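You operate a simulated robot arm through the tools that you are given. There is no shell and no other tool.

You are at the controls of a simulated two-armed robot. One attempt, no reset.

JOB
Fill the clear jug to its green line at the spout.
Fine: hold it under the spout, stand it on the purple mat, shut the cold valve after. Set down upright: clear jug. Where these are worked on the way, their far stop is far enough and under half their travel is too little: cold valve.

The check looks at the end state, three seconds after you hand in, the way a careful person would. Anything else that was tipped, shoved, dropped, spilled or broken makes it a failure.

ROBOT AND FRAMES
Two 7-joint arms with fingered hands on one trunk that stands fixed in place. Base frame: the origin is at the foot of the trunk, x ahead of it, y to its left, z up; the work surface is at about z = 0.8. Readings come in m, degrees, newtons and seconds.
The left shoulder is at [0.03, 0.136, 1.18], the right one opposite. Each reaches about 1.253 m from its shoulder. Payload 5 kg a hand.
The tool frame of a hand sits at the grasp point between the pads (the TCP): z along the fingers, y along the line on which they close. The tips reach 0.042 m beyond it. The gripper opens to 0.208 m; its body begins 0.119 m behind the TCP. The gripper is a hand of 4 fingers: y runs from the thumb to the fingers, the wrist lies at [0, 0, -0.332] in the tool frame, and closing takes about 1.5 s.
Orientation is that of the tool frame in the base frame, as a unit quaternion [w, x, y, z]. With the fingers straight down and closing along the base's y, the tool's x points along the base's -x, its y along +y and its z along -z.

CONTROLS
- The arms move only by the tool drive_tool. It takes "left_increments", "right_increments" or both (then of equal length, played together; a hand with none holds still); each is a list of rows, each an object (a shift or turn left out is 0, a gripper value left out holds the last) with "linear": the shift along the base's x, y, z in mm, a list of three; "rotation": the turn, a rotation vector about the base's x, y, z in degrees, a list of three. In form: [{"linear": [x, y, z], "rotation": [rx, ry, rz]}, ...]. A call has 1 to 20 rows; each row shifts and turns the commanded pose from where the row before left it. "left_grip" and "right_grip" are, for a hand that has rows, the finger opening in mm, from 0 to 208, set as the call begins (left out, the last holds). A row lasts 0.2 s, in which the tool goes at most 0.05 m and 8.6 degrees; a call with a longer step from one row to the next is refused whole, and so is a gripper value outside its range. Where a pose cannot be reached the arm comes as near as it can. A force on the tool above 90 N (or 10 N above the force at the start of the call, whichever is more), or a blocked arm, ends the call early, and 0.2 s more pass. Each finger travels about 0.072 m/s and halts on what it meets, pressing with about 30 N; the grip force reading is that of the motor and also rises with nothing between the fingers. The clock runs only during rows and for 0.2 s after the last one: add rows that do not move to give the fingers time. The reply holds the time, the measured pose of the TCP, the force on the tool along the base axes, the opening and the grip force, in the units named above and with some noise, with the torque about the TCP (base axes, N m) and any sound that the robot's microphone picked up, and new pictures: "views" is both (left out), scene, wrist or none (wrist: the cameras of the hands that moved).
- Cameras (640 x 400 px; columns grow to the right, rows downward): "scene" is now at [0.0196, -0.0547, 1.9022]; the picture's right is [-0.69, -0.72, 0.00], its down [-0.61, 0.58, -0.54] and it looks along [0.39, -0.37, -0.84] (base axes); focal length 340 px, centre (320, 200). "left" rides on the left gripper at [-0.101, 0, -0.145] in its tool frame; the picture's right is [-0.01, -1.00, 0.00], its down [0.82, 0.00, -0.57] and it looks along [0.57, 0.00, 0.82] (tool axes); focal length 261 px, centre (320, 200). "right" rides on the right gripper at [0.101, 0, -0.145] in its tool frame; the picture's right is [0.00, 1.00, 0.00], its down [-0.82, 0.00, -0.57] and it looks along [-0.57, 0.00, 0.82] (tool axes); focal length 261 px, centre (320, 200). There is no depth. A picture from a camera that has moved, and an enlarged one, comes with that camera's place and axes in the base frame and with its lens. The place of the scene camera against the robot may be out by one fixed shift of up to 0.012 m in any direction.
- slide_trunk(by): moves the trunk up (or, below 0, down) by that many m; the arms and the scene camera ride with it, the base frame stays. It gives what a move gives, with no picture.
- curl_fingers(finger1, finger2, finger3, thumb_bend, hand): sets how far each is bent, from 0 (flat) to 100 (curled in); at 30 the hand is open as for a grip, at 70 the pads meet at the TCP. One left out holds its place. A second passes; each finger stops where it meets its share of the squeeze, and holds until it gets a number again. A gripper value or a shape takes the hand back. It gives what a move gives, with no picture; readings hold the bend of each and the force on the fingers (four entries, about 0 where the hand has none), thumb and palm.
- hand_shape(shape, hand): the hand has 4 fingers and takes this shape, open, in about a second: jaw (thumb against the fingers, like two jaws); tri (thumb and two fingers); tip (a fingertip pinch); poke (one finger out to press); point (the index stretched); flat (the hand flat); cup (the hand cupped); fist (a fist). The gripper value then closes the fingers along that shape, each until it touches; the sizes above hold for jaw. It gives what a move gives, with no picture.
- head_to(pan, tilt): turns the head with the scene camera to pan (to the left, within 143 degrees either way) and tilt (down, from -29 to 69), counted from straight ahead of the robot. It gives what a move gives, and a new picture of the scene camera.
- enlarge(camera, box): a new picture of the part [left, top, right, bottom] of that camera's present view, enlarged. No time passes.
- sign_off(): hands the job in; it is judged then, once.

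Places have to be worked out from the pictures, the camera data and where the tool is seen. Open the grippers and draw the arms clear of the work before you hand the job in, unless the task says otherwise.

The tools are called after "Call:" as name(argument=value, ...) on one line, values as JSON. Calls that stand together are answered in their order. drive_tool: Moves the arms, as the interface text tells. Its arguments: {"type":"object","properties":{"left_increments":{"type":"array"},"left_grip":{"type":"number"},"right_increments":{"type":"array"},"right_grip":{"type":"number"},"views":{"type":"string","enum":["both","scene","wrist","none"]}},"required":[]} The other tools are called the same way: slide_trunk (by) moves the trunk up or down; hand_shape (shape, hand) gives the hand a shape; curl_fingers (finger1, finger2, finger3, thumb_bend, hand) moves the fingers one by one; head_to (pan, tilt) turns the head that bears the scene camera; enlarge (camera, box) takes an enlarged picture of a part of a camera's view; sign_off () hands the job in.

At the start:

```text
time_s: 0.0
left_position: [0.6428, -0.1127, 1.206]
left_tcp_rot: [0.0, 0.0, 1.0, 0.0]
left_contact_force: [0.4, -0.5, -0.4]
left_wrist_torque: [-0.02, 0.03, 0.01]
left_gripper_width: 0.2074
left_gripper_force: 0.1
left_shape: jaw
left_bend: [30.0, 30.0, 30.0, 30.0]
left_finger forces: [0.1, 0.0, 0.0, 0.1, 0.1, 0.0]
right_position: [0.5132, -0.7191, 1.1311]
right_tcp_rot: [0.0, 0.0, 1.0, 0.0]
right_contact_force: [0.0, -0.4, -0.2]
right_wrist_torque: [-0.03, -0.01, -0.01]
right_gripper_width: 0.2076
right_gripper_force: 0.0
right_shape: jaw
right_bend: [30.0, 30.0, 30.0, 30.0]
right_finger forces: [0.1, 0.0, 0.0, 0.0, 0.0, 0.0]
trunk travel left (down, up): [-0.2, 0.29]
head pan, tilt (commanded): [-43.6, 57.2]
```

scene: 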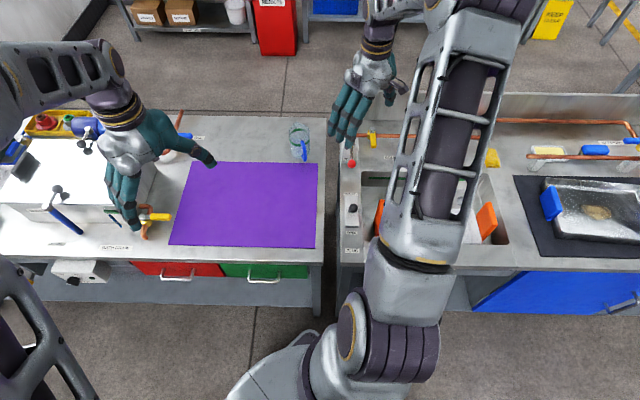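
right: 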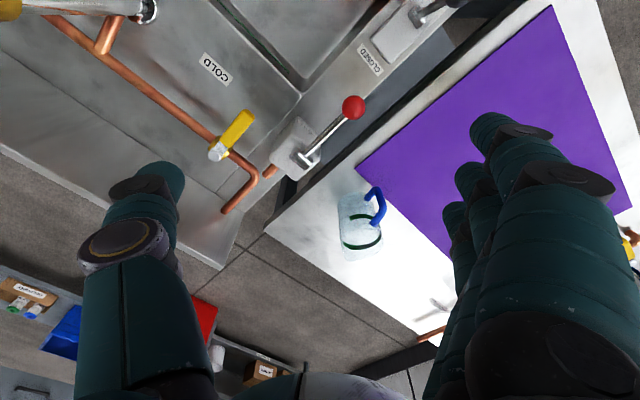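
left: 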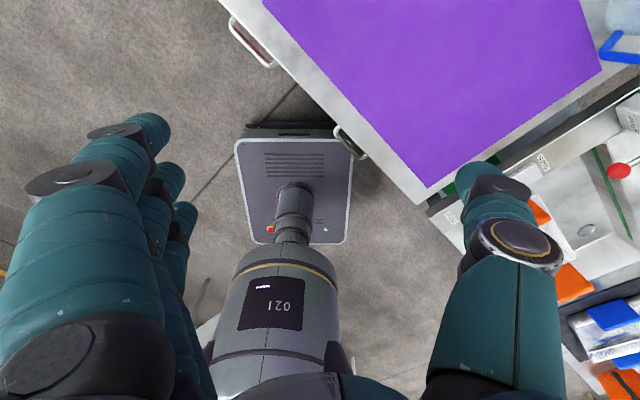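

The jug with a blue handle stands at the back corner of the mat table, and a sink with copper pipes is to its side. I'll take enlarged views to find the spout, the valves and the jug before anything moves.

Call:
enlarge(camera="scene", box=[260, 90, 420, 190])

Call:
enlarge(camera="right", box=[160, 0, 480, 200])

Call:
enlarge(camera="right", box=[0, 0, 240, 150])

Call:
enlarge(camera="scene", box=[330, 90, 640, 284])

```text
4.00 times, centred on (340, 140) of scene
camera zoom: at [0.0196, -0.0547, 1.9022], right [-0.69, -0.72, 0.0], down [-0.61, 0.58, -0.54], along [0.39, -0.37, -0.84], focal length 1360 px, centre (240, 440)
```

zoom: 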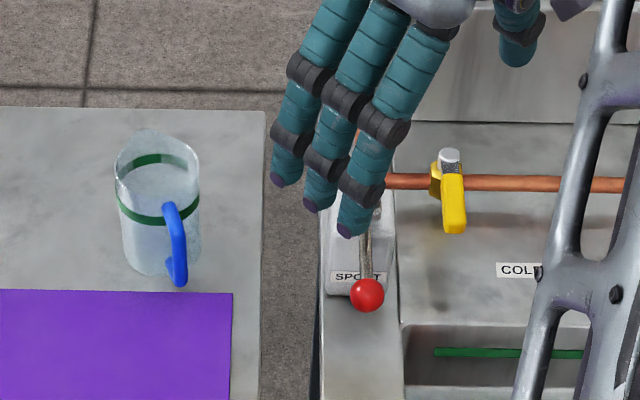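

```text
2.00 times, centred on (320, 100) of right
camera zoom: at [0.4124, -0.7185, 1.2769], right [0.0, 1.0, 0.0], down [0.82, 0.0, 0.57], along [0.57, 0.0, -0.82], focal length 521 px, centre (320, 400)
```

zoom: 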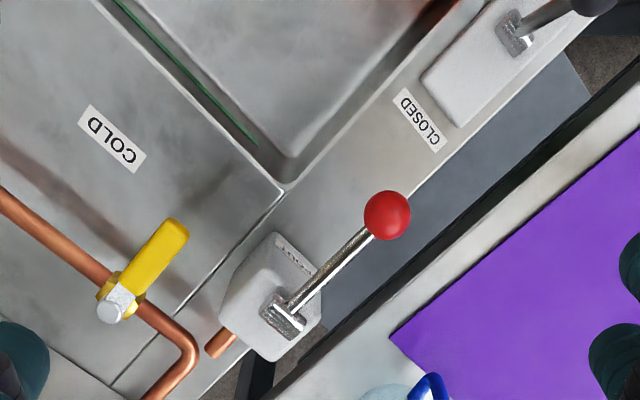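

```text
2.67 times, centred on (120, 75) of right
camera zoom: at [0.4124, -0.7185, 1.2769], right [0.0, 1.0, 0.0], down [0.82, 0.0, 0.57], along [0.57, 0.0, -0.82], focal length 695 px, centre (853, 533)
```

zoom: 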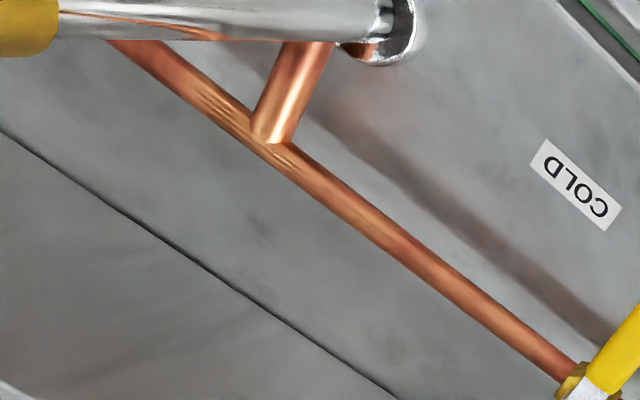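

```text
2.06 times, centred on (485, 187) of scene
camera zoom: at [0.0196, -0.0547, 1.9022], right [-0.69, -0.72, 0.0], down [-0.61, 0.58, -0.54], along [0.39, -0.37, -0.84], focal length 701 px, centre (-20, 227)
```

zoom: 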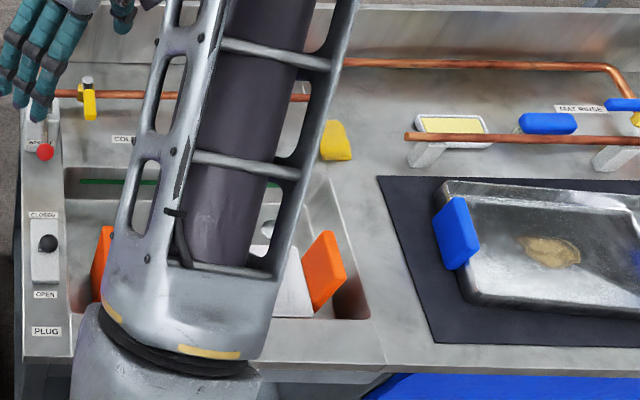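

The right forearm hides the sink and the spout. I'll turn the head further to the right to see what lies around the arm.

Call:
head_to(pan=-75, tilt=50)

```text
time_s: 1.0
left_position: [0.6418, -0.1125, 1.2068]
left_tcp_rot: [0.0, 0.0, 1.0, 0.0]
left_contact_force: [-0.8, -0.6, -0.3]
left_wrist_torque: [-0.03, 0.02, -0.03]
left_gripper_width: 0.2076
left_gripper_force: 0.0
left_shape: jaw
left_bend: [30.0, 30.0, 30.0, 30.0]
left_finger forces: [0.0, 0.0, 0.0, 0.0, 0.1, 0.1]
right_position: [0.5124, -0.7206, 1.1322]
right_tcp_rot: [0.0, 0.0, 1.0, 0.001]
right_contact_force: [0.1, -0.3, -0.1]
right_wrist_torque: [-0.02, 0.01, -0.01]
right_gripper_width: 0.2077
right_gripper_force: 0.2
right_shape: jaw
right_bend: [30.0, 30.0, 30.0, 30.0]
right_finger forces: [0.1, 0.0, 0.1, 0.1, 0.0, 0.1]
trunk travel left (down, up): [-0.2, 0.29]
head pan, tilt (commanded): [-75.0, 50.0]
camera scene: at [-0.0109, -0.081, 1.9114], right [-0.97, -0.26, 0.0], down [-0.2, 0.74, -0.64], along [0.17, -0.62, -0.77], focal length 340 px, centre (320, 200)
```

scene: 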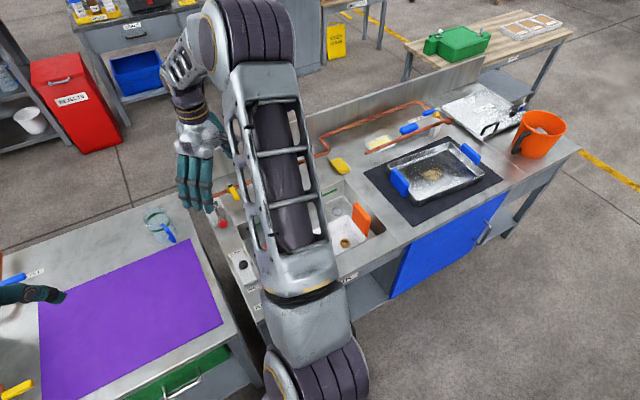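

The forearm still covers the spout. I'll bring the right hand to the left and up over the mat, with the left hand moving left too so they stay apart, to uncover the sink.

Call:
drive_tool(right_increments=[{"linear": [0, 45, 15]}, {"linear": [0, 45, 15]}, {"linear": [0, 45, 15]}, {"linear": [0, 45, 15]}, {"linear": [0, 45, 15]}, {"linear": [0, 45, 15]}, {"linear": [0, 45, 0]}], left_increments=[{"linear": [0, 45, 0]}, {"linear": [0, 45, 0]}, {"linear": [0, 45, 0]}, {"linear": [0, 45, 0]}, {"linear": [0, 45, 0]}, {"linear": [0, 45, 0]}, {"linear": [0, 45, 0]}], views="both")

```text
time_s: 2.6
left_position: [0.6421, 0.2018, 1.2059]
left_tcp_rot: [0.0, 0.0, 1.0, -0.001]
left_contact_force: [0.1, 0.7, 0.3]
left_wrist_torque: [-0.17, 0.03, 0.0]
left_gripper_width: 0.2076
left_gripper_force: 0.1
left_shape: jaw
left_bend: [30.0, 30.0, 30.0, 30.0]
left_finger forces: [0.0, 0.0, 0.0, 0.0, 0.1, 0.1]
right_position: [0.5109, -0.4049, 1.2217]
right_tcp_rot: [0.0, 0.0, 1.0, -0.001]
right_contact_force: [-0.6, 1.3, 0.2]
right_wrist_torque: [-0.21, 0.0, 0.0]
right_gripper_width: 0.2076
right_gripper_force: 0.0
right_shape: jaw
right_bend: [30.0, 30.0, 30.0, 30.0]
right_finger forces: [0.0, 0.0, 0.0, 0.1, 0.0, 0.0]
trunk travel left (down, up): [-0.2, 0.29]
head pan, tilt (commanded): [-75.0, 50.0]
camera scene: at [-0.0104, -0.0774, 1.9116], right [-0.97, -0.26, 0.0], down [-0.2, 0.74, -0.64], along [0.17, -0.62, -0.76], focal length 340 px, centre (320, 200)
camera right: at [0.4108, -0.4028, 1.3662], right [0.0, 1.0, 0.0], down [0.82, 0.0, 0.57], along [0.57, 0.0, -0.82], focal length 261 px, centre (320, 200)
camera left: at [0.7432, 0.2027, 1.3511], right [0.0, -1.0, 0.0], down [-0.82, 0.0, 0.57], along [-0.57, 0.0, -0.82], focal length 261 px, centre (320, 200)
```

scene: 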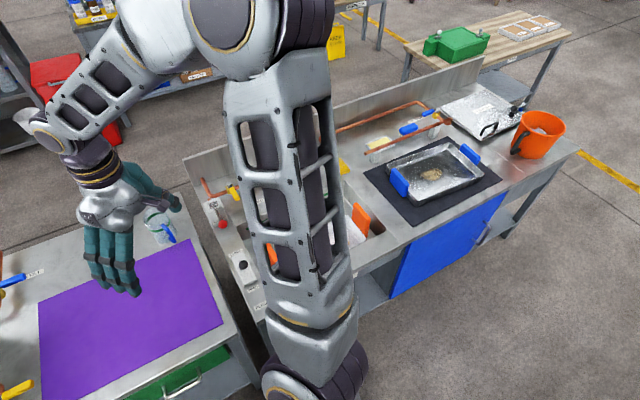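
right: 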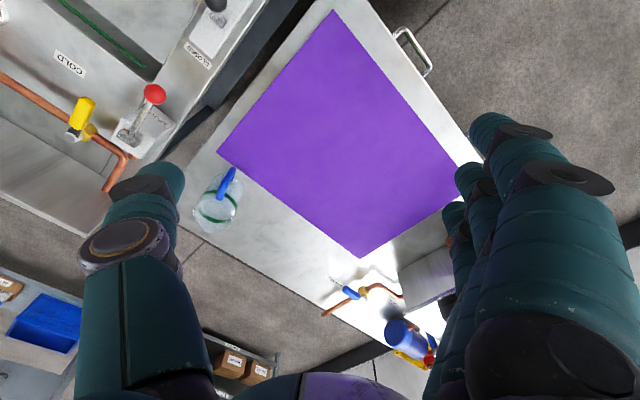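
left: 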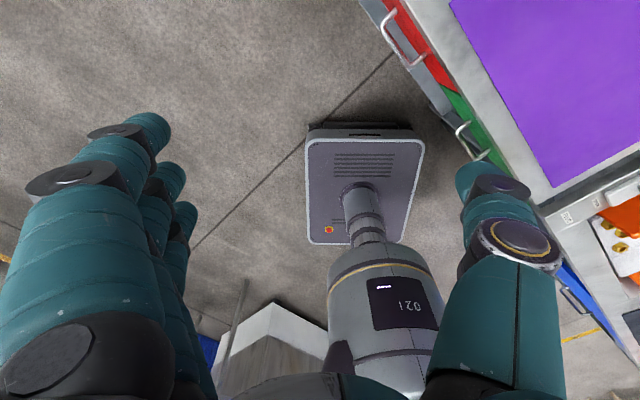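

The upper arm still blocks the head's view, so I'll look with the right wrist camera instead. I'll turn the hand about the vertical so that its camera faces the sink from higher up.

Call:
drive_tool(right_increments=[{"linear": [0, -20, 12], "rotation": [0, 0, -8.2]}, {"linear": [0, -20, 12], "rotation": [0, 0, -8.2]}, {"linear": [0, -20, 12], "rotation": [0, 0, -8.2]}, {"linear": [0, -20, 12], "rotation": [0, 0, -8.2]}, {"linear": [0, -20, 12], "rotation": [0, 0, -8.2]}, {"linear": [0, -20, 12], "rotation": [0, 0, -8.2]}, {"linear": [0, -20, 12], "rotation": [0, 0, -8.2]}, {"linear": [0, -20, 12], "rotation": [0, 0, -8.2]}, {"linear": [0, -20, 12], "rotation": [0, 0, -8.2]}, {"linear": [0, -20, 12], "rotation": [0, 0, -8.2]}, {"linear": [0, 0, 0], "rotation": [0, 0, -8.2]}], views="both")

```text
time_s: 5.0
left_position: [0.6421, 0.2008, 1.2071]
left_tcp_rot: [0.0, 0.001, 1.0, 0.0]
left_contact_force: [-0.5, -0.1, -1.4]
left_wrist_torque: [0.0, 0.0, -0.01]
left_gripper_width: 0.2082
left_gripper_force: 0.0
left_shape: jaw
left_bend: [30.0, 30.0, 30.0, 30.0]
left_finger forces: [0.0, 0.0, 0.0, 0.1, 0.0, 0.0]
right_position: [0.5117, -0.6039, 1.3426]
right_tcp_rot: [0.0, 0.709, 0.705, 0.0]
right_contact_force: [-0.7, -0.3, -0.3]
right_wrist_torque: [-0.01, -0.01, 0.01]
right_gripper_width: 0.2081
right_gripper_force: 0.0
right_shape: jaw
right_bend: [30.0, 30.0, 30.0, 30.0]
right_finger forces: [0.0, 0.1, 0.1, 0.1, 0.0, 0.0]
trunk travel left (down, up): [-0.2, 0.29]
head pan, tilt (commanded): [-75.0, 50.0]
camera scene: at [-0.011, -0.0801, 1.9115], right [-0.97, -0.26, 0.0], down [-0.2, 0.74, -0.64], along [0.17, -0.62, -0.77], focal length 340 px, centre (320, 200)
camera right: at [0.5138, -0.5027, 1.487], right [1.0, -0.01, 0.0], down [-0.01, -0.82, 0.57], along [-0.01, -0.57, -0.82], focal length 261 px, centre (320, 200)
```

scene: 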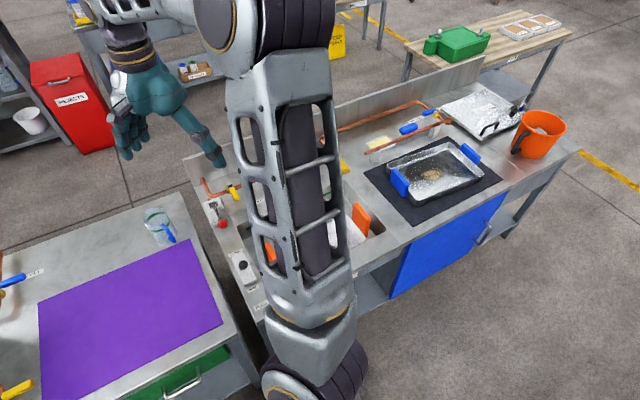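
right: 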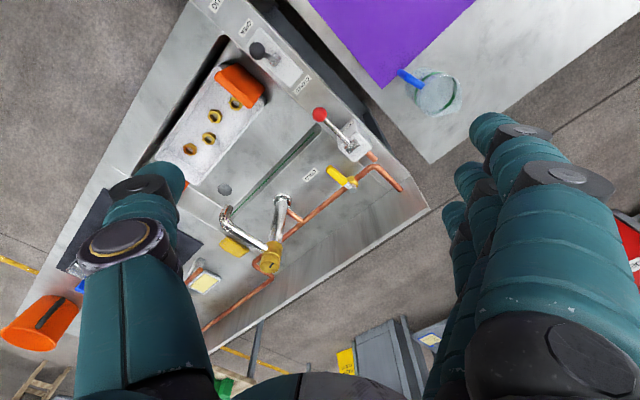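

Now the sink is visible. I'll enlarge the spout and valve area.

Call:
enlarge(camera="right", box=[170, 100, 410, 250])

Call:
enlarge(camera="right", box=[200, 170, 320, 290])

Call:
enlarge(camera="right", box=[140, 0, 400, 165])

Call:
enlarge(camera="scene", box=[300, 60, 600, 260])

```text
2.67 times, centred on (290, 175) of right
camera zoom: at [0.5138, -0.5027, 1.487], right [1.0, -0.01, 0.0], down [-0.01, -0.82, 0.57], along [-0.01, -0.57, -0.82], focal length 695 px, centre (400, 267)
```

zoom: 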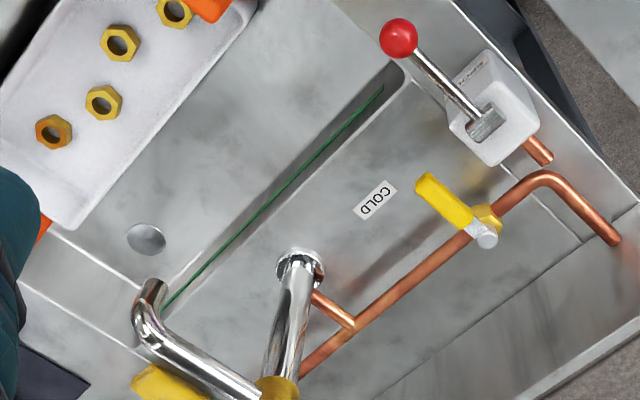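

```text
3.33 times, centred on (260, 230) of right
camera zoom: at [0.5138, -0.5027, 1.487], right [1.0, -0.01, 0.0], down [-0.01, -0.82, 0.57], along [-0.01, -0.57, -0.82], focal length 869 px, centre (520, 100)
```

zoom: 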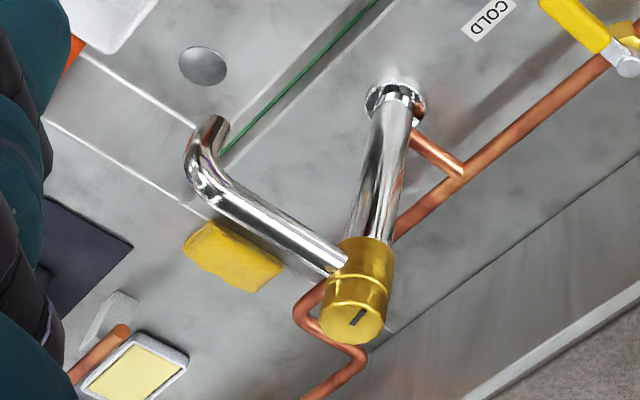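

```text
2.42 times, centred on (270, 82) of right
camera zoom: at [0.5138, -0.5027, 1.487], right [1.0, -0.01, 0.0], down [-0.01, -0.82, 0.57], along [-0.01, -0.57, -0.82], focal length 632 px, centre (441, 485)
```

zoom: 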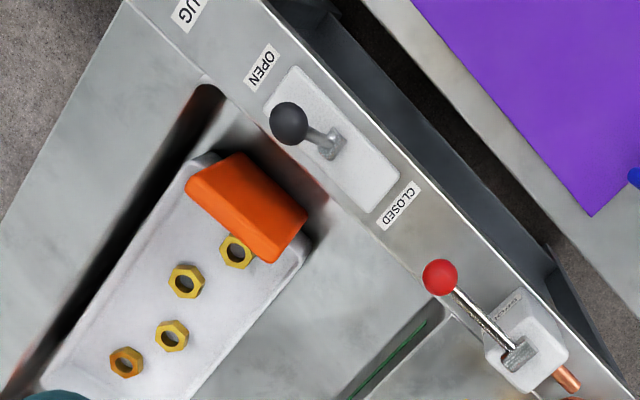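

```text
2.00 times, centred on (450, 160) of scene
camera zoom: at [-0.011, -0.0801, 1.9115], right [-0.97, -0.26, 0.0], down [-0.2, 0.74, -0.64], along [0.17, -0.62, -0.77], focal length 680 px, centre (60, 280)
```

zoom: 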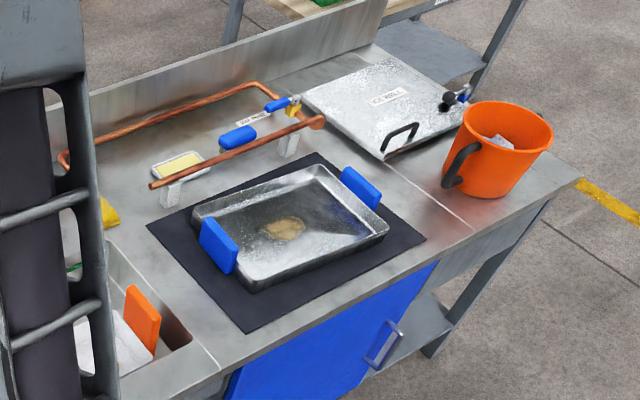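

The spout is a swivel pipe over the sink, with its outlet at roughly (0.30, -0.88, 0.98). The cold valve pivot is near (0.596, -0.894, 0.865), with its handle across the pipe. Next I'll read the labels at the red lever.

Call:
enlarge(camera="right", box=[300, 95, 410, 205])

Call:
enlarge(camera="scene", box=[180, 160, 290, 260])

Call:
enlarge(camera="right", box=[380, 40, 500, 130])

Call:
enlarge(camera="scene", box=[0, 180, 230, 400])

```text
3.64 times, centred on (355, 150) of right
camera zoom: at [0.5138, -0.5027, 1.487], right [1.0, -0.01, 0.0], down [-0.01, -0.82, 0.57], along [-0.01, -0.57, -0.82], focal length 948 px, centre (193, 382)
```

zoom: 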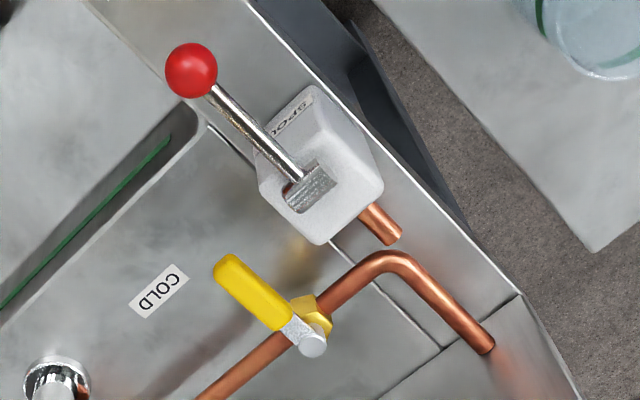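

```text
4.00 times, centred on (235, 210) of scene
camera zoom: at [-0.011, -0.0801, 1.9115], right [-0.97, -0.26, 0.0], down [-0.2, 0.74, -0.64], along [0.17, -0.62, -0.77], focal length 1360 px, centre (660, 160)
```

zoom: 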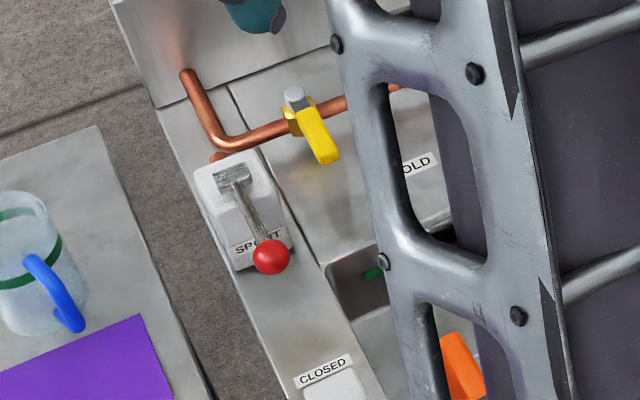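

```text
4.44 times, centred on (440, 85) of right
camera zoom: at [0.5138, -0.5027, 1.487], right [1.0, -0.01, 0.0], down [-0.01, -0.82, 0.57], along [-0.01, -0.57, -0.82], focal length 1158 px, centre (-213, 711)
```

zoom: 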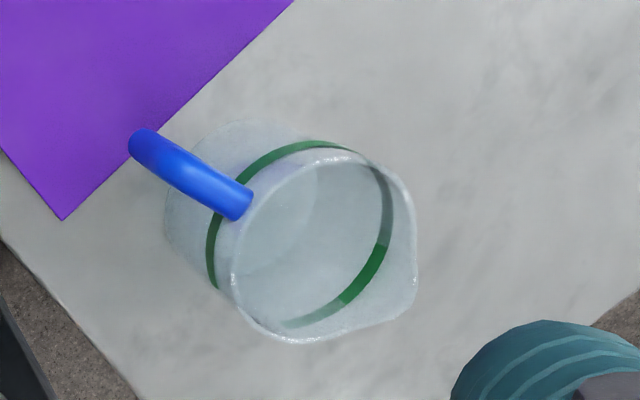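

```text
1.82 times, centred on (115, 290) of scene
camera zoom: at [-0.011, -0.0801, 1.9115], right [-0.97, -0.26, 0.0], down [-0.2, 0.74, -0.64], along [0.17, -0.62, -0.77], focal length 618 px, centre (693, 36)
```

zoom: 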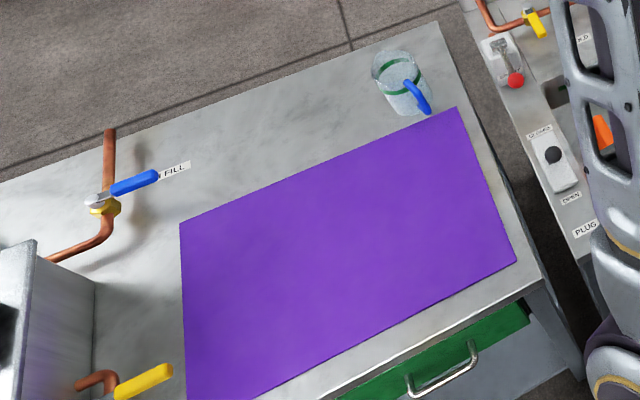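

The lever already leans to its SPOUT label, and the valve handle points toward me, across the pipe (closed). The jug is at about (0.766, -0.637) with its handle toward the robot. I'll hold the jug from the side with the right hand, wrist camera on top, so I'll keep rolling the right hand about the vertical to face the bench and see if the wrist allows it.

Call:
drive_tool(right_increments=[{"linear": [0, 15, -5], "rotation": [0, 0, -8.35]}, {"linear": [0, 15, -5], "rotation": [0, 0, -8.35]}, {"linear": [0, 15, -5], "rotation": [0, 0, -8.35]}, {"linear": [0, 15, -5], "rotation": [0, 0, -8.35]}, {"linear": [0, 15, -5], "rotation": [0, 0, -8.35]}, {"linear": [0, 15, -5], "rotation": [0, 0, -8.35]}, {"linear": [0, 15, -5], "rotation": [0, 0, -8.35]}, {"linear": [0, 15, -5], "rotation": [0, 0, -8.35]}], views="scene")

```text
time_s: 6.8
left_position: [0.6405, 0.2012, 1.207]
left_tcp_rot: [0.0, 0.0, 1.0, -0.001]
left_contact_force: [-0.2, 0.9, 0.0]
left_wrist_torque: [-0.05, -0.05, 0.02]
left_gripper_width: 0.2081
left_gripper_force: 0.0
left_shape: jaw
left_bend: [30.0, 30.0, 30.0, 30.0]
left_finger forces: [0.0, 0.0, 0.0, 0.1, 0.0, 0.0]
right_position: [0.5137, -0.485, 1.3032]
right_tcp_rot: [0.001, 0.98, 0.199, 0.0]
right_contact_force: [-0.4, 0.2, -0.1]
right_wrist_torque: [-0.03, 0.01, 0.01]
right_gripper_width: 0.2079
right_gripper_force: 0.1
right_shape: jaw
right_bend: [30.0, 30.0, 30.0, 30.0]
right_finger forces: [0.0, 0.0, 0.0, 0.0, 0.0, 0.1]
trunk travel left (down, up): [-0.2, 0.29]
head pan, tilt (commanded): [-75.0, 50.0]
camera scene: at [-0.0111, -0.0801, 1.9115], right [-0.97, -0.26, 0.0], down [-0.2, 0.74, -0.64], along [0.17, -0.62, -0.77], focal length 340 px, centre (320, 200)
```

scene: 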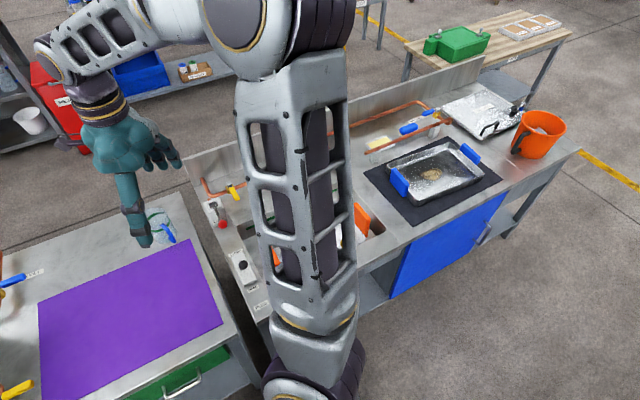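

The wrist follows without trouble. I'll turn the rest of the way (about 67° more), moving the hand over the mat.

Call:
drive_tool(right_increments=[{"linear": [-5, 10, -5], "rotation": [0, 0, -8.35]}, {"linear": [-5, 10, -5], "rotation": [0, 0, -8.35]}, {"linear": [-5, 10, -5], "rotation": [0, 0, -8.35]}, {"linear": [-5, 10, -5], "rotation": [0, 0, -8.35]}, {"linear": [-5, 10, -5], "rotation": [0, 0, -8.35]}, {"linear": [-5, 10, -5], "rotation": [0, 0, -8.35]}, {"linear": [-5, 10, -5], "rotation": [0, 0, -8.35]}, {"linear": [-5, 10, -5], "rotation": [0, 0, -8.35]}], views="both")

```text
time_s: 8.6
left_position: [0.6409, 0.2013, 1.2072]
left_tcp_rot: [0.0, 0.001, 1.0, 0.0]
left_contact_force: [0.4, 0.0, -1.3]
left_wrist_torque: [-0.02, 0.02, -0.01]
left_gripper_width: 0.208
left_gripper_force: 0.0
left_shape: jaw
left_bend: [30.0, 30.0, 30.0, 30.0]
left_finger forces: [0.0, 0.1, 0.0, 0.0, 0.0, 0.0]
right_position: [0.4726, -0.4058, 1.2613]
right_tcp_rot: [-0.001, 0.928, -0.373, 0.0]
right_contact_force: [0.1, 0.2, 0.5]
right_wrist_torque: [-0.02, 0.0, -0.01]
right_gripper_width: 0.2078
right_gripper_force: 0.0
right_shape: jaw
right_bend: [30.0, 30.0, 30.0, 30.0]
right_finger forces: [0.1, 0.1, 0.0, 0.0, 0.0, 0.0]
trunk travel left (down, up): [-0.2, 0.29]
head pan, tilt (commanded): [-75.0, 50.0]
camera scene: at [-0.0114, -0.0804, 1.9115], right [-0.97, -0.26, 0.0], down [-0.2, 0.74, -0.64], along [0.17, -0.62, -0.77], focal length 340 px, centre (320, 200)
camera right: at [0.5448, -0.4743, 1.4069], right [-0.7, -0.72, 0.0], down [-0.59, 0.57, 0.57], along [-0.41, 0.4, -0.82], focal length 261 px, centre (320, 200)
```

scene: 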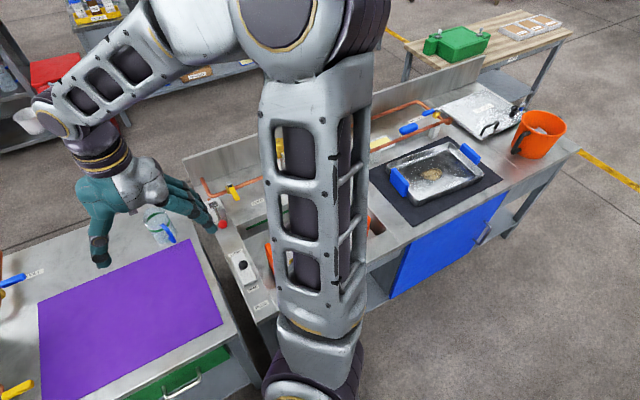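
right: 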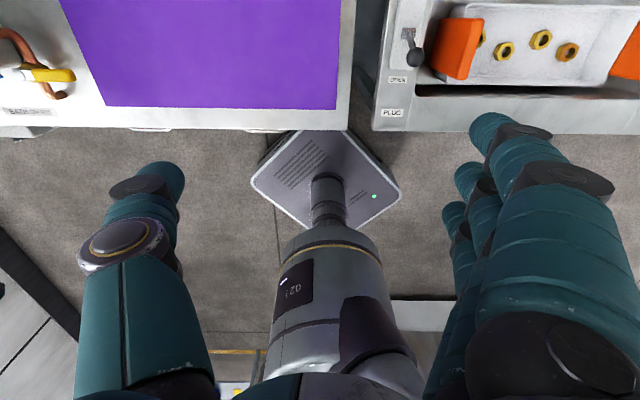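

The wrist turned fully, and the camera now sits on the bench side of the hand. Next I'll tilt the fingers up by 75° toward the bench while advancing over the mat.

Call:
drive_tool(right_increments=[{"linear": [17, -11, -12], "rotation": [-5.75, -6.03, 0]}, {"linear": [17, -11, -12], "rotation": [-5.75, -6.03, 0]}, {"linear": [17, -11, -12], "rotation": [-5.75, -6.03, 0]}, {"linear": [17, -11, -12], "rotation": [-5.75, -6.03, 0]}, {"linear": [17, -11, -12], "rotation": [-5.75, -6.03, 0]}, {"linear": [17, -11, -12], "rotation": [-5.75, -6.03, 0]}, {"linear": [17, -11, -12], "rotation": [-5.75, -6.03, 0]}, {"linear": [17, -11, -12], "rotation": [-5.75, -6.03, 0]}, {"linear": [17, -11, -12], "rotation": [-5.75, -6.03, 0]}], views="both")

```text
time_s: 10.6
left_position: [0.6413, 0.2015, 1.2066]
left_tcp_rot: [0.0, 0.0, 1.0, 0.0]
left_contact_force: [-0.8, -0.2, 0.1]
left_wrist_torque: [-0.02, -0.04, 0.05]
left_gripper_width: 0.208
left_gripper_force: 0.0
left_shape: jaw
left_bend: [30.0, 30.0, 30.0, 30.0]
left_finger forces: [0.0, 0.1, 0.0, 0.1, 0.1, 0.0]
right_position: [0.5272, -0.4429, 1.2223]
right_tcp_rot: [0.087, 0.902, -0.361, 0.22]
right_contact_force: [0.6, 0.0, -0.7]
right_wrist_torque: [0.0, 0.0, -0.01]
right_gripper_width: 0.2079
right_gripper_force: 0.1
right_shape: jaw
right_bend: [30.0, 30.0, 30.0, 30.0]
right_finger forces: [0.1, 0.0, 0.0, 0.0, 0.0, 0.0]
right hand out of reach, approached as far as the arm can: row 4, 5, 6, 7, 8, 9
trunk travel left (down, up): [-0.2, 0.29]
head pan, tilt (commanded): [-75.0, 50.0]
camera scene: at [-0.0112, -0.0808, 1.9114], right [-0.97, -0.26, 0.0], down [-0.2, 0.74, -0.64], along [0.17, -0.62, -0.77], focal length 340 px, centre (320, 200)
camera right: at [0.545, -0.4584, 1.3966], right [-0.69, -0.72, 0.0], down [-0.72, 0.69, 0.13], along [-0.09, 0.09, -0.99], focal length 261 px, centre (320, 200)
```

scene: 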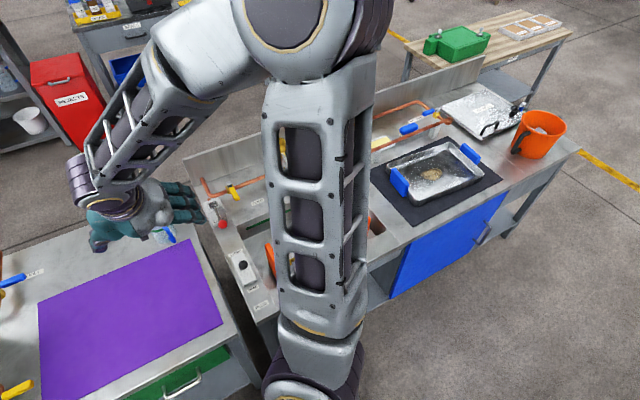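
right: 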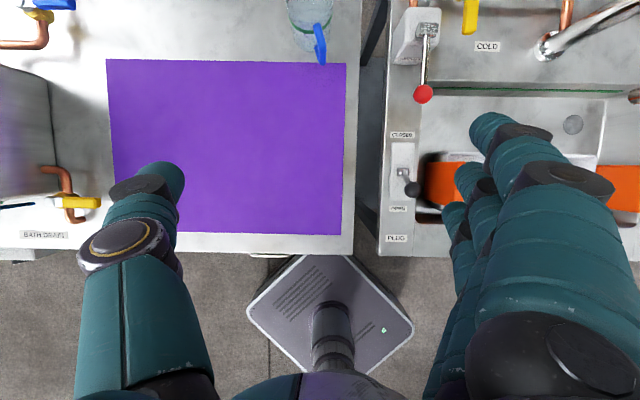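

The tilt stopped at about 26° because of a wrist limit in this folded pose. I'll undo the tilt and check where the command stands, then go lower and further out before tilting again.

Call:
drive_tool(right_increments=[{"linear": [0, 0, 0], "rotation": [5.75, 6.03, 0]}, {"linear": [0, 0, 0], "rotation": [5.75, 6.03, 0]}], views="none")

```text
time_s: 11.2
left_position: [0.6427, 0.1993, 1.2061]
left_tcp_rot: [-0.001, 0.0, 1.0, 0.0]
left_contact_force: [0.2, -0.5, -0.4]
left_wrist_torque: [0.01, 0.08, -0.01]
left_gripper_width: 0.2078
left_gripper_force: 0.0
left_shape: jaw
left_bend: [30.0, 30.0, 30.0, 30.0]
left_finger forces: [0.0, 0.0, 0.0, 0.0, 0.1, 0.0]
right_position: [0.5286, -0.4432, 1.2207]
right_tcp_rot: [0.033, 0.924, -0.37, 0.087]
right_contact_force: [0.4, -0.4, -0.7]
right_wrist_torque: [0.02, 0.02, 0.03]
right_gripper_width: 0.208
right_gripper_force: 0.1
right_shape: jaw
right_bend: [30.0, 30.0, 30.0, 30.0]
right_finger forces: [0.0, 0.0, 0.0, 0.0, 0.0, 0.1]
trunk travel left (down, up): [-0.2, 0.29]
head pan, tilt (commanded): [-75.0, 50.0]
```

A new call starts from the measured pose, which is good. I'll move the right hand out and lower over the mat, and then try the tilt again from there.

Call:
drive_tool(right_increments=[{"linear": [10, -12, -25]}, {"linear": [10, -12, -25]}, {"linear": [10, -12, -25]}, {"linear": [10, -12, -25]}, {"linear": [10, -12, -25]}, {"linear": [10, -12, -25]}, {"linear": [10, -12, -25]}], views="scene")

```text
time_s: 12.8
left_position: [0.6423, 0.2001, 1.2068]
left_tcp_rot: [-0.001, 0.0, 1.0, 0.0]
left_contact_force: [1.3, 0.2, 0.0]
left_wrist_torque: [-0.01, 0.09, 0.03]
left_gripper_width: 0.208
left_gripper_force: 0.0
left_shape: jaw
left_bend: [30.0, 30.0, 30.0, 30.0]
left_finger forces: [0.0, 0.0, 0.0, 0.0, 0.1, 0.1]
right_position: [0.5975, -0.5275, 1.0456]
right_tcp_rot: [0.034, 0.924, -0.37, 0.088]
right_contact_force: [0.7, -1.1, -0.7]
right_wrist_torque: [0.03, 0.05, -0.02]
right_gripper_width: 0.2078
right_gripper_force: 0.0
right_shape: jaw
right_bend: [30.0, 30.0, 30.0, 30.0]
right_finger forces: [0.0, 0.0, 0.1, 0.1, 0.0, 0.0]
trunk travel left (down, up): [-0.2, 0.29]
head pan, tilt (commanded): [-75.0, 50.0]
camera scene: at [-0.0095, -0.0816, 1.9114], right [-0.97, -0.26, 0.0], down [-0.2, 0.74, -0.64], along [0.17, -0.62, -0.77], focal length 340 px, centre (320, 200)
```

scene: 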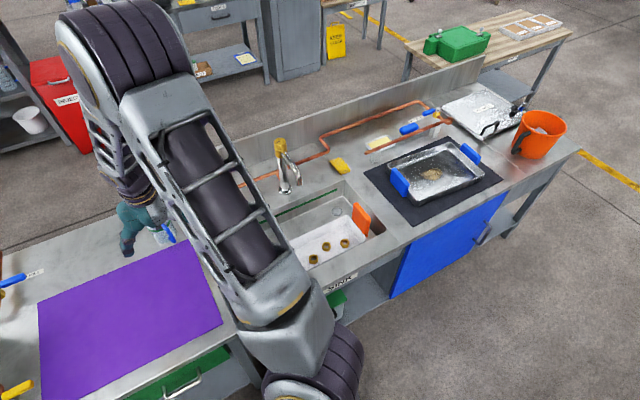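

Now the head can see the sink and the spout. I'll enlarge it to triangulate the outlet, and start the tilt from this pose.

Call:
enlarge(camera="scene", box=[230, 110, 430, 270])

Call:
drive_tool(right_increments=[{"linear": [-8, 8, 0], "rotation": [-5.75, -6.03, 0]}, {"linear": [-8, 8, 0], "rotation": [-5.75, -6.03, 0]}, {"linear": [-8, 8, 0], "rotation": [-5.75, -6.03, 0]}, {"linear": [-8, 8, 0], "rotation": [-5.75, -6.03, 0]}], views="scene")

```text
2.50 times, centred on (330, 190) of scene
camera zoom: at [-0.0095, -0.0816, 1.9114], right [-0.97, -0.26, 0.0], down [-0.2, 0.74, -0.64], along [0.17, -0.62, -0.77], focal length 850 px, centre (295, 225)
```

zoom: 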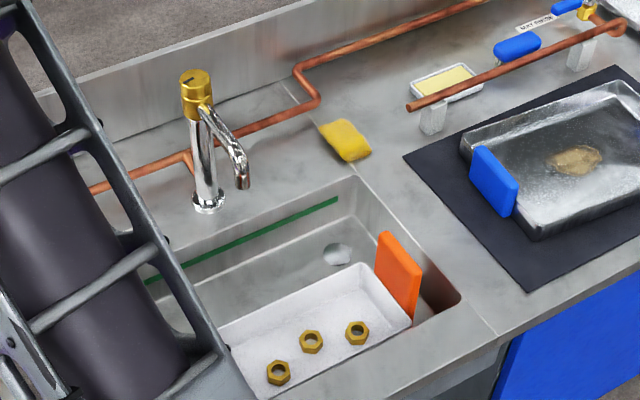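

```text
time_s: 13.8
left_position: [0.6425, 0.1975, 1.2074]
left_tcp_rot: [0.0, 0.0, 1.0, 0.0]
left_contact_force: [0.1, -0.4, 1.2]
left_wrist_torque: [0.08, 0.0, -0.01]
left_gripper_width: 0.2078
left_gripper_force: 0.0
left_shape: jaw
left_bend: [30.0, 30.0, 30.0, 30.0]
left_finger forces: [0.1, 0.0, 0.1, 0.1, 0.1, 0.0]
right_position: [0.5638, -0.4952, 1.0466]
right_tcp_rot: [0.139, 0.86, -0.344, 0.35]
right_contact_force: [1.2, 0.0, 0.6]
right_wrist_torque: [0.0, 0.06, -0.03]
right_gripper_width: 0.2079
right_gripper_force: 0.1
right_shape: jaw
right_bend: [30.0, 30.0, 30.0, 30.0]
right_finger forces: [0.0, 0.0, 0.0, 0.1, 0.1, 0.2]
trunk travel left (down, up): [-0.2, 0.29]
head pan, tilt (commanded): [-75.0, 50.0]
camera scene: at [-0.0107, -0.0824, 1.9113], right [-0.97, -0.26, 0.0], down [-0.2, 0.74, -0.64], along [0.17, -0.62, -0.77], focal length 340 px, centre (320, 200)
```

scene: 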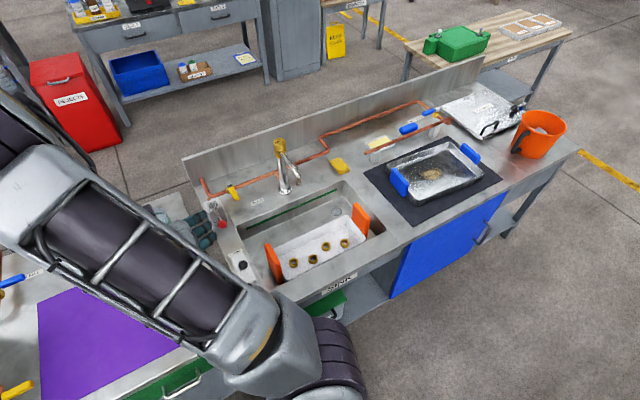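

The tilt works here (44° now) and the elbow has swung aside, which leaves a clear view of the sink. I'll carry on to about 75°.

Call:
drive_tool(right_increments=[{"linear": [-4, 4, 0], "rotation": [-5.31, -5.57, 0]}, {"linear": [-4, 4, 0], "rotation": [-5.31, -5.57, 0]}, {"linear": [-4, 4, 0], "rotation": [-5.31, -5.57, 0]}, {"linear": [-4, 4, 0], "rotation": [-5.31, -5.57, 0]}], views="both")

Call:
enlarge(camera="scene", box=[250, 125, 330, 205])

```text
time_s: 14.8
left_position: [0.641, 0.1988, 1.2063]
left_tcp_rot: [-0.001, 0.0, 1.0, 0.001]
left_contact_force: [1.2, 0.1, -1.2]
left_wrist_torque: [0.0, 0.11, 0.01]
left_gripper_width: 0.2077
left_gripper_force: 0.1
left_shape: jaw
left_bend: [30.0, 30.0, 30.0, 30.0]
left_finger forces: [0.0, 0.0, 0.1, 0.1, 0.0, 0.0]
right_position: [0.5501, -0.4777, 1.0468]
right_tcp_rot: [0.226, 0.737, -0.294, 0.566]
right_contact_force: [0.1, -0.1, -0.9]
right_wrist_torque: [-0.04, 0.01, -0.04]
right_gripper_width: 0.208
right_gripper_force: 0.0
right_shape: jaw
right_bend: [30.0, 30.0, 30.0, 30.0]
right_finger forces: [0.0, 0.0, 0.0, 0.0, 0.1, 0.0]
trunk travel left (down, up): [-0.2, 0.29]
head pan, tilt (commanded): [-75.0, 50.0]
camera scene: at [-0.0095, -0.0812, 1.9114], right [-0.97, -0.26, 0.0], down [-0.2, 0.74, -0.64], along [0.17, -0.62, -0.77], focal length 340 px, centre (320, 200)
camera right: at [0.4682, -0.3996, 1.1815], right [-0.69, -0.72, 0.0], down [-0.55, 0.53, -0.64], along [0.47, -0.44, -0.76], focal length 261 px, centre (320, 200)
```

scene: 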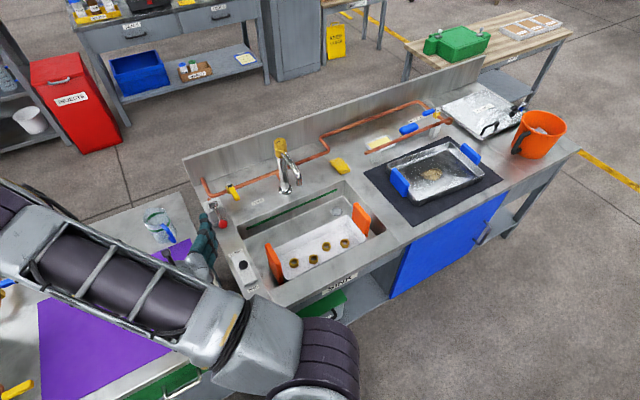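
right: 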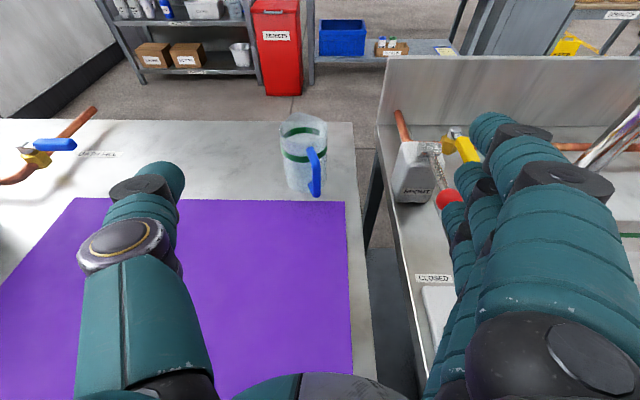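

```text
5.00 times, centred on (290, 165) of scene
camera zoom: at [-0.0095, -0.0812, 1.9114], right [-0.97, -0.26, 0.0], down [-0.2, 0.74, -0.64], along [0.17, -0.62, -0.77], focal length 1701 px, centre (470, 375)
```

zoom: 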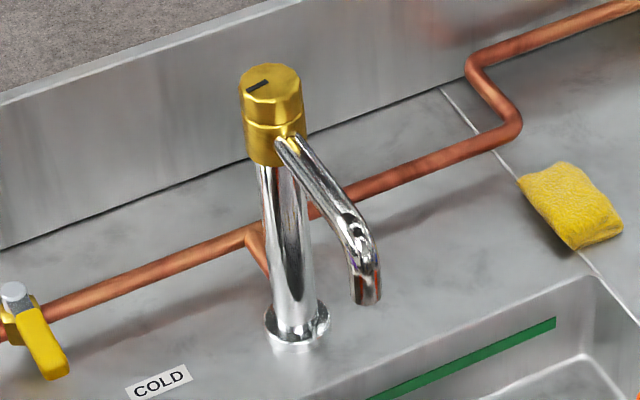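

The hand is now at a 75° tilt and sees the jug straight ahead with its handle toward the palm. I'll enlarge the view to fix the jug's centre and height.

Call:
enlarge(camera="right", box=[240, 90, 380, 220])

Call:
enlarge(camera="scene", box=[110, 180, 230, 280])

```text
3.08 times, centred on (310, 155) of right
camera zoom: at [0.4682, -0.3996, 1.1815], right [-0.69, -0.72, 0.0], down [-0.55, 0.53, -0.64], along [0.47, -0.44, -0.76], focal length 802 px, centre (351, 338)
```

zoom: 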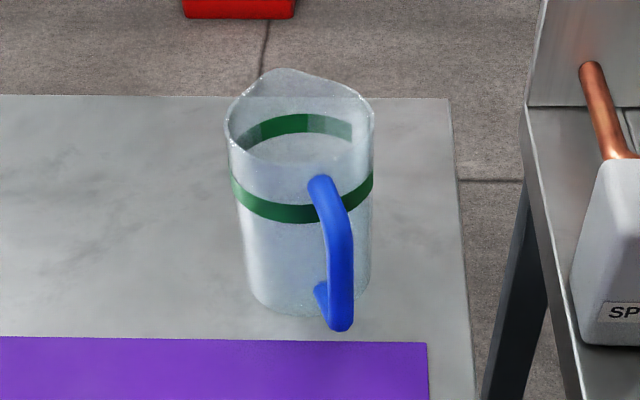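

```text
4.00 times, centred on (170, 230) of scene
camera zoom: at [-0.0095, -0.0812, 1.9114], right [-0.97, -0.26, 0.0], down [-0.2, 0.74, -0.64], along [0.17, -0.62, -0.77], focal length 1360 px, centre (920, 80)
```

zoom: 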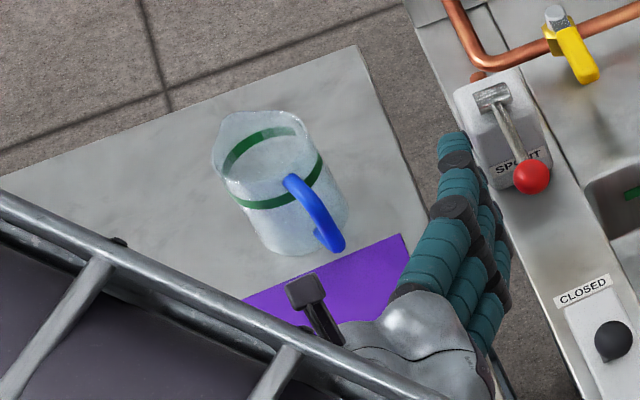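

The jug centre is about (0.765, -0.637), some 0.085 m across and 0.13 m tall, with the green line about 0.083 m above its base. The right elbow has swung left, so before moving on I'll look there to check its clearance to the left arm.

Call:
head_to(pan=-15, tilt=50)

```text
time_s: 16.1
left_position: [0.6421, 0.2007, 1.2061]
left_tcp_rot: [0.0, 0.0, 1.0, 0.0]
left_contact_force: [0.0, -0.2, -0.1]
left_wrist_torque: [0.04, 0.03, 0.01]
left_gripper_width: 0.2079
left_gripper_force: 0.0
left_shape: jaw
left_bend: [30.0, 30.0, 30.0, 30.0]
left_finger forces: [0.0, 0.1, 0.0, 0.1, 0.1, 0.1]
right_position: [0.5505, -0.4781, 1.0489]
right_tcp_rot: [0.226, 0.737, -0.295, 0.564]
right_contact_force: [0.6, -0.2, -0.4]
right_wrist_torque: [-0.01, -0.01, 0.05]
right_gripper_width: 0.2077
right_gripper_force: 0.0
right_shape: jaw
right_bend: [30.0, 30.0, 30.0, 30.0]
right_finger forces: [0.0, 0.0, 0.0, 0.1, 0.0, 0.0]
trunk travel left (down, up): [-0.2, 0.29]
head pan, tilt (commanded): [-15.0, 50.0]
camera scene: at [0.0436, -0.0264, 1.9114], right [-0.26, -0.97, 0.0], down [-0.74, 0.2, -0.64], along [0.62, -0.17, -0.77], focal length 340 px, centre (320, 200)
```

scene: 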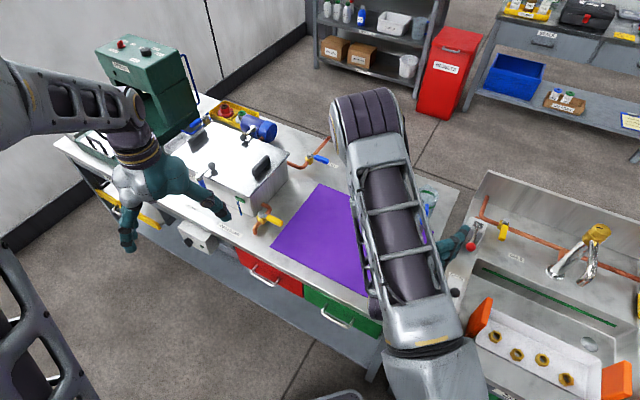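

The arms are well apart. I'll narrow the right hand to 130 mm, turn it 12° to line up with the jug's handle, and go down to a pre-grasp spot about 0.17 m short of the jug at z ≈ 0.88.

Call:
drive_tool(right_grip=130, right_increments=[{"linear": [8, -8, -10], "rotation": [0, 0, 2]}, {"linear": [10, -10, -26], "rotation": [0, 0, 2]}, {"linear": [10, -10, -26], "rotation": [0, 0, 2]}, {"linear": [10, -10, -26], "rotation": [0, 0, 2]}, {"linear": [11, -11, -26], "rotation": [0, 0, 2]}, {"linear": [11, -11, -26], "rotation": [0, 0, 2]}, {"linear": [10, -10, -26], "rotation": [0, 0, 0]}], views="both")

```text
time_s: 17.7
left_position: [0.6415, 0.1998, 1.2075]
left_tcp_rot: [0.001, 0.0, 1.0, -0.001]
left_contact_force: [0.7, -0.2, 0.1]
left_wrist_torque: [0.05, 0.04, 0.0]
left_gripper_width: 0.2077
left_gripper_force: 0.1
left_shape: jaw
left_bend: [30.0, 30.0, 30.0, 30.0]
left_finger forces: [0.1, 0.1, 0.0, 0.1, 0.0, 0.0]
right_position: [0.6197, -0.5487, 0.8818]
right_tcp_rot: [0.164, 0.764, -0.215, 0.585]
right_contact_force: [0.0, -0.1, 0.0]
right_wrist_torque: [-0.02, 0.0, 0.0]
right_gripper_width: 0.1305
right_gripper_force: 0.0
right_shape: jaw
right_bend: [31.0, 31.0, 31.0, 67.0]
right_finger forces: [0.1, 0.1, 0.1, 0.0, 0.0, 0.0]
trunk travel left (down, up): [-0.2, 0.29]
head pan, tilt (commanded): [-15.0, 50.0]
camera scene: at [0.0438, -0.0274, 1.9114], right [-0.26, -0.97, 0.0], down [-0.74, 0.2, -0.64], along [0.62, -0.17, -0.77], focal length 340 px, centre (320, 200)
camera right: at [0.5229, -0.4897, 1.0167], right [-0.52, -0.85, -0.01], down [-0.65, 0.4, -0.64], along [0.55, -0.33, -0.77], focal length 261 px, centre (320, 200)
```

scene: 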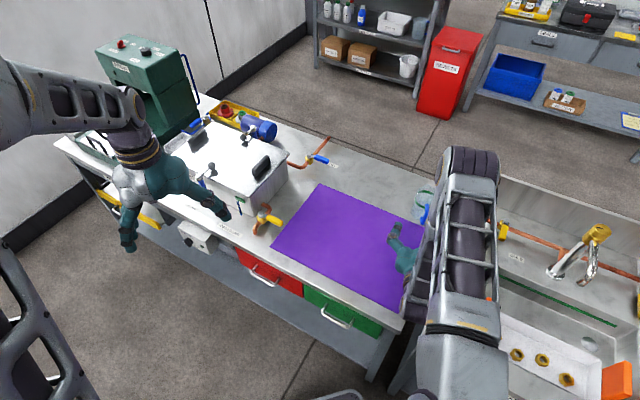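
right: 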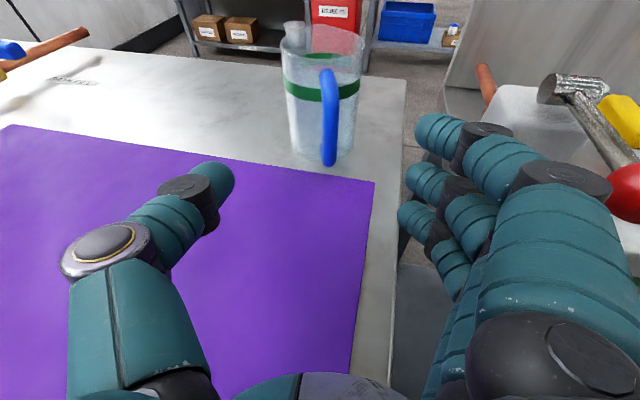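

The jug is dead centre between thumb and fingers. I'll advance 0.12 m along the hand's axis and check the clearances before the last bit.

Call:
drive_tool(right_increments=[{"linear": [21, -13, 0]}, {"linear": [21, -13, 0]}, {"linear": [21, -13, 0]}, {"linear": [21, -13, 0]}, {"linear": [18, -11, 0]}], views="both")

```text
time_s: 18.9
left_position: [0.6423, 0.2001, 1.2074]
left_tcp_rot: [0.0, 0.0, 1.0, 0.0]
left_contact_force: [-0.3, 0.2, -0.4]
left_wrist_torque: [0.03, 0.02, 0.01]
left_gripper_width: 0.2081
left_gripper_force: 0.0
left_shape: jaw
left_bend: [30.0, 30.0, 30.0, 30.0]
left_finger forces: [0.0, 0.0, 0.1, 0.1, 0.1, 0.0]
right_position: [0.7204, -0.6125, 0.8809]
right_tcp_rot: [0.164, 0.765, -0.216, 0.585]
right_contact_force: [0.9, 0.1, -0.2]
right_wrist_torque: [0.0, -0.02, -0.01]
right_gripper_width: 0.1306
right_gripper_force: 0.1
right_shape: jaw
right_bend: [31.0, 31.0, 31.0, 67.0]
right_finger forces: [0.0, 0.0, 0.0, 0.0, 0.0, 0.0]
trunk travel left (down, up): [-0.2, 0.29]
head pan, tilt (commanded): [-15.0, 50.0]
camera scene: at [0.0437, -0.0267, 1.9114], right [-0.26, -0.97, 0.0], down [-0.74, 0.2, -0.64], along [0.62, -0.17, -0.77], focal length 340 px, centre (320, 200)
camera right: at [0.6246, -0.5537, 1.0166], right [-0.52, -0.85, -0.01], down [-0.65, 0.4, -0.64], along [0.55, -0.33, -0.77], focal length 261 px, centre (320, 200)
```

scene: 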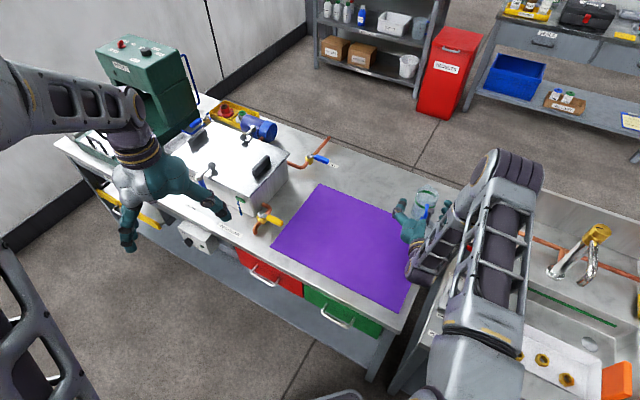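
right: 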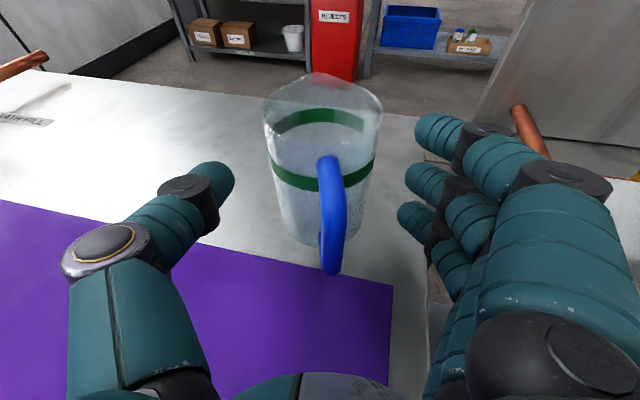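

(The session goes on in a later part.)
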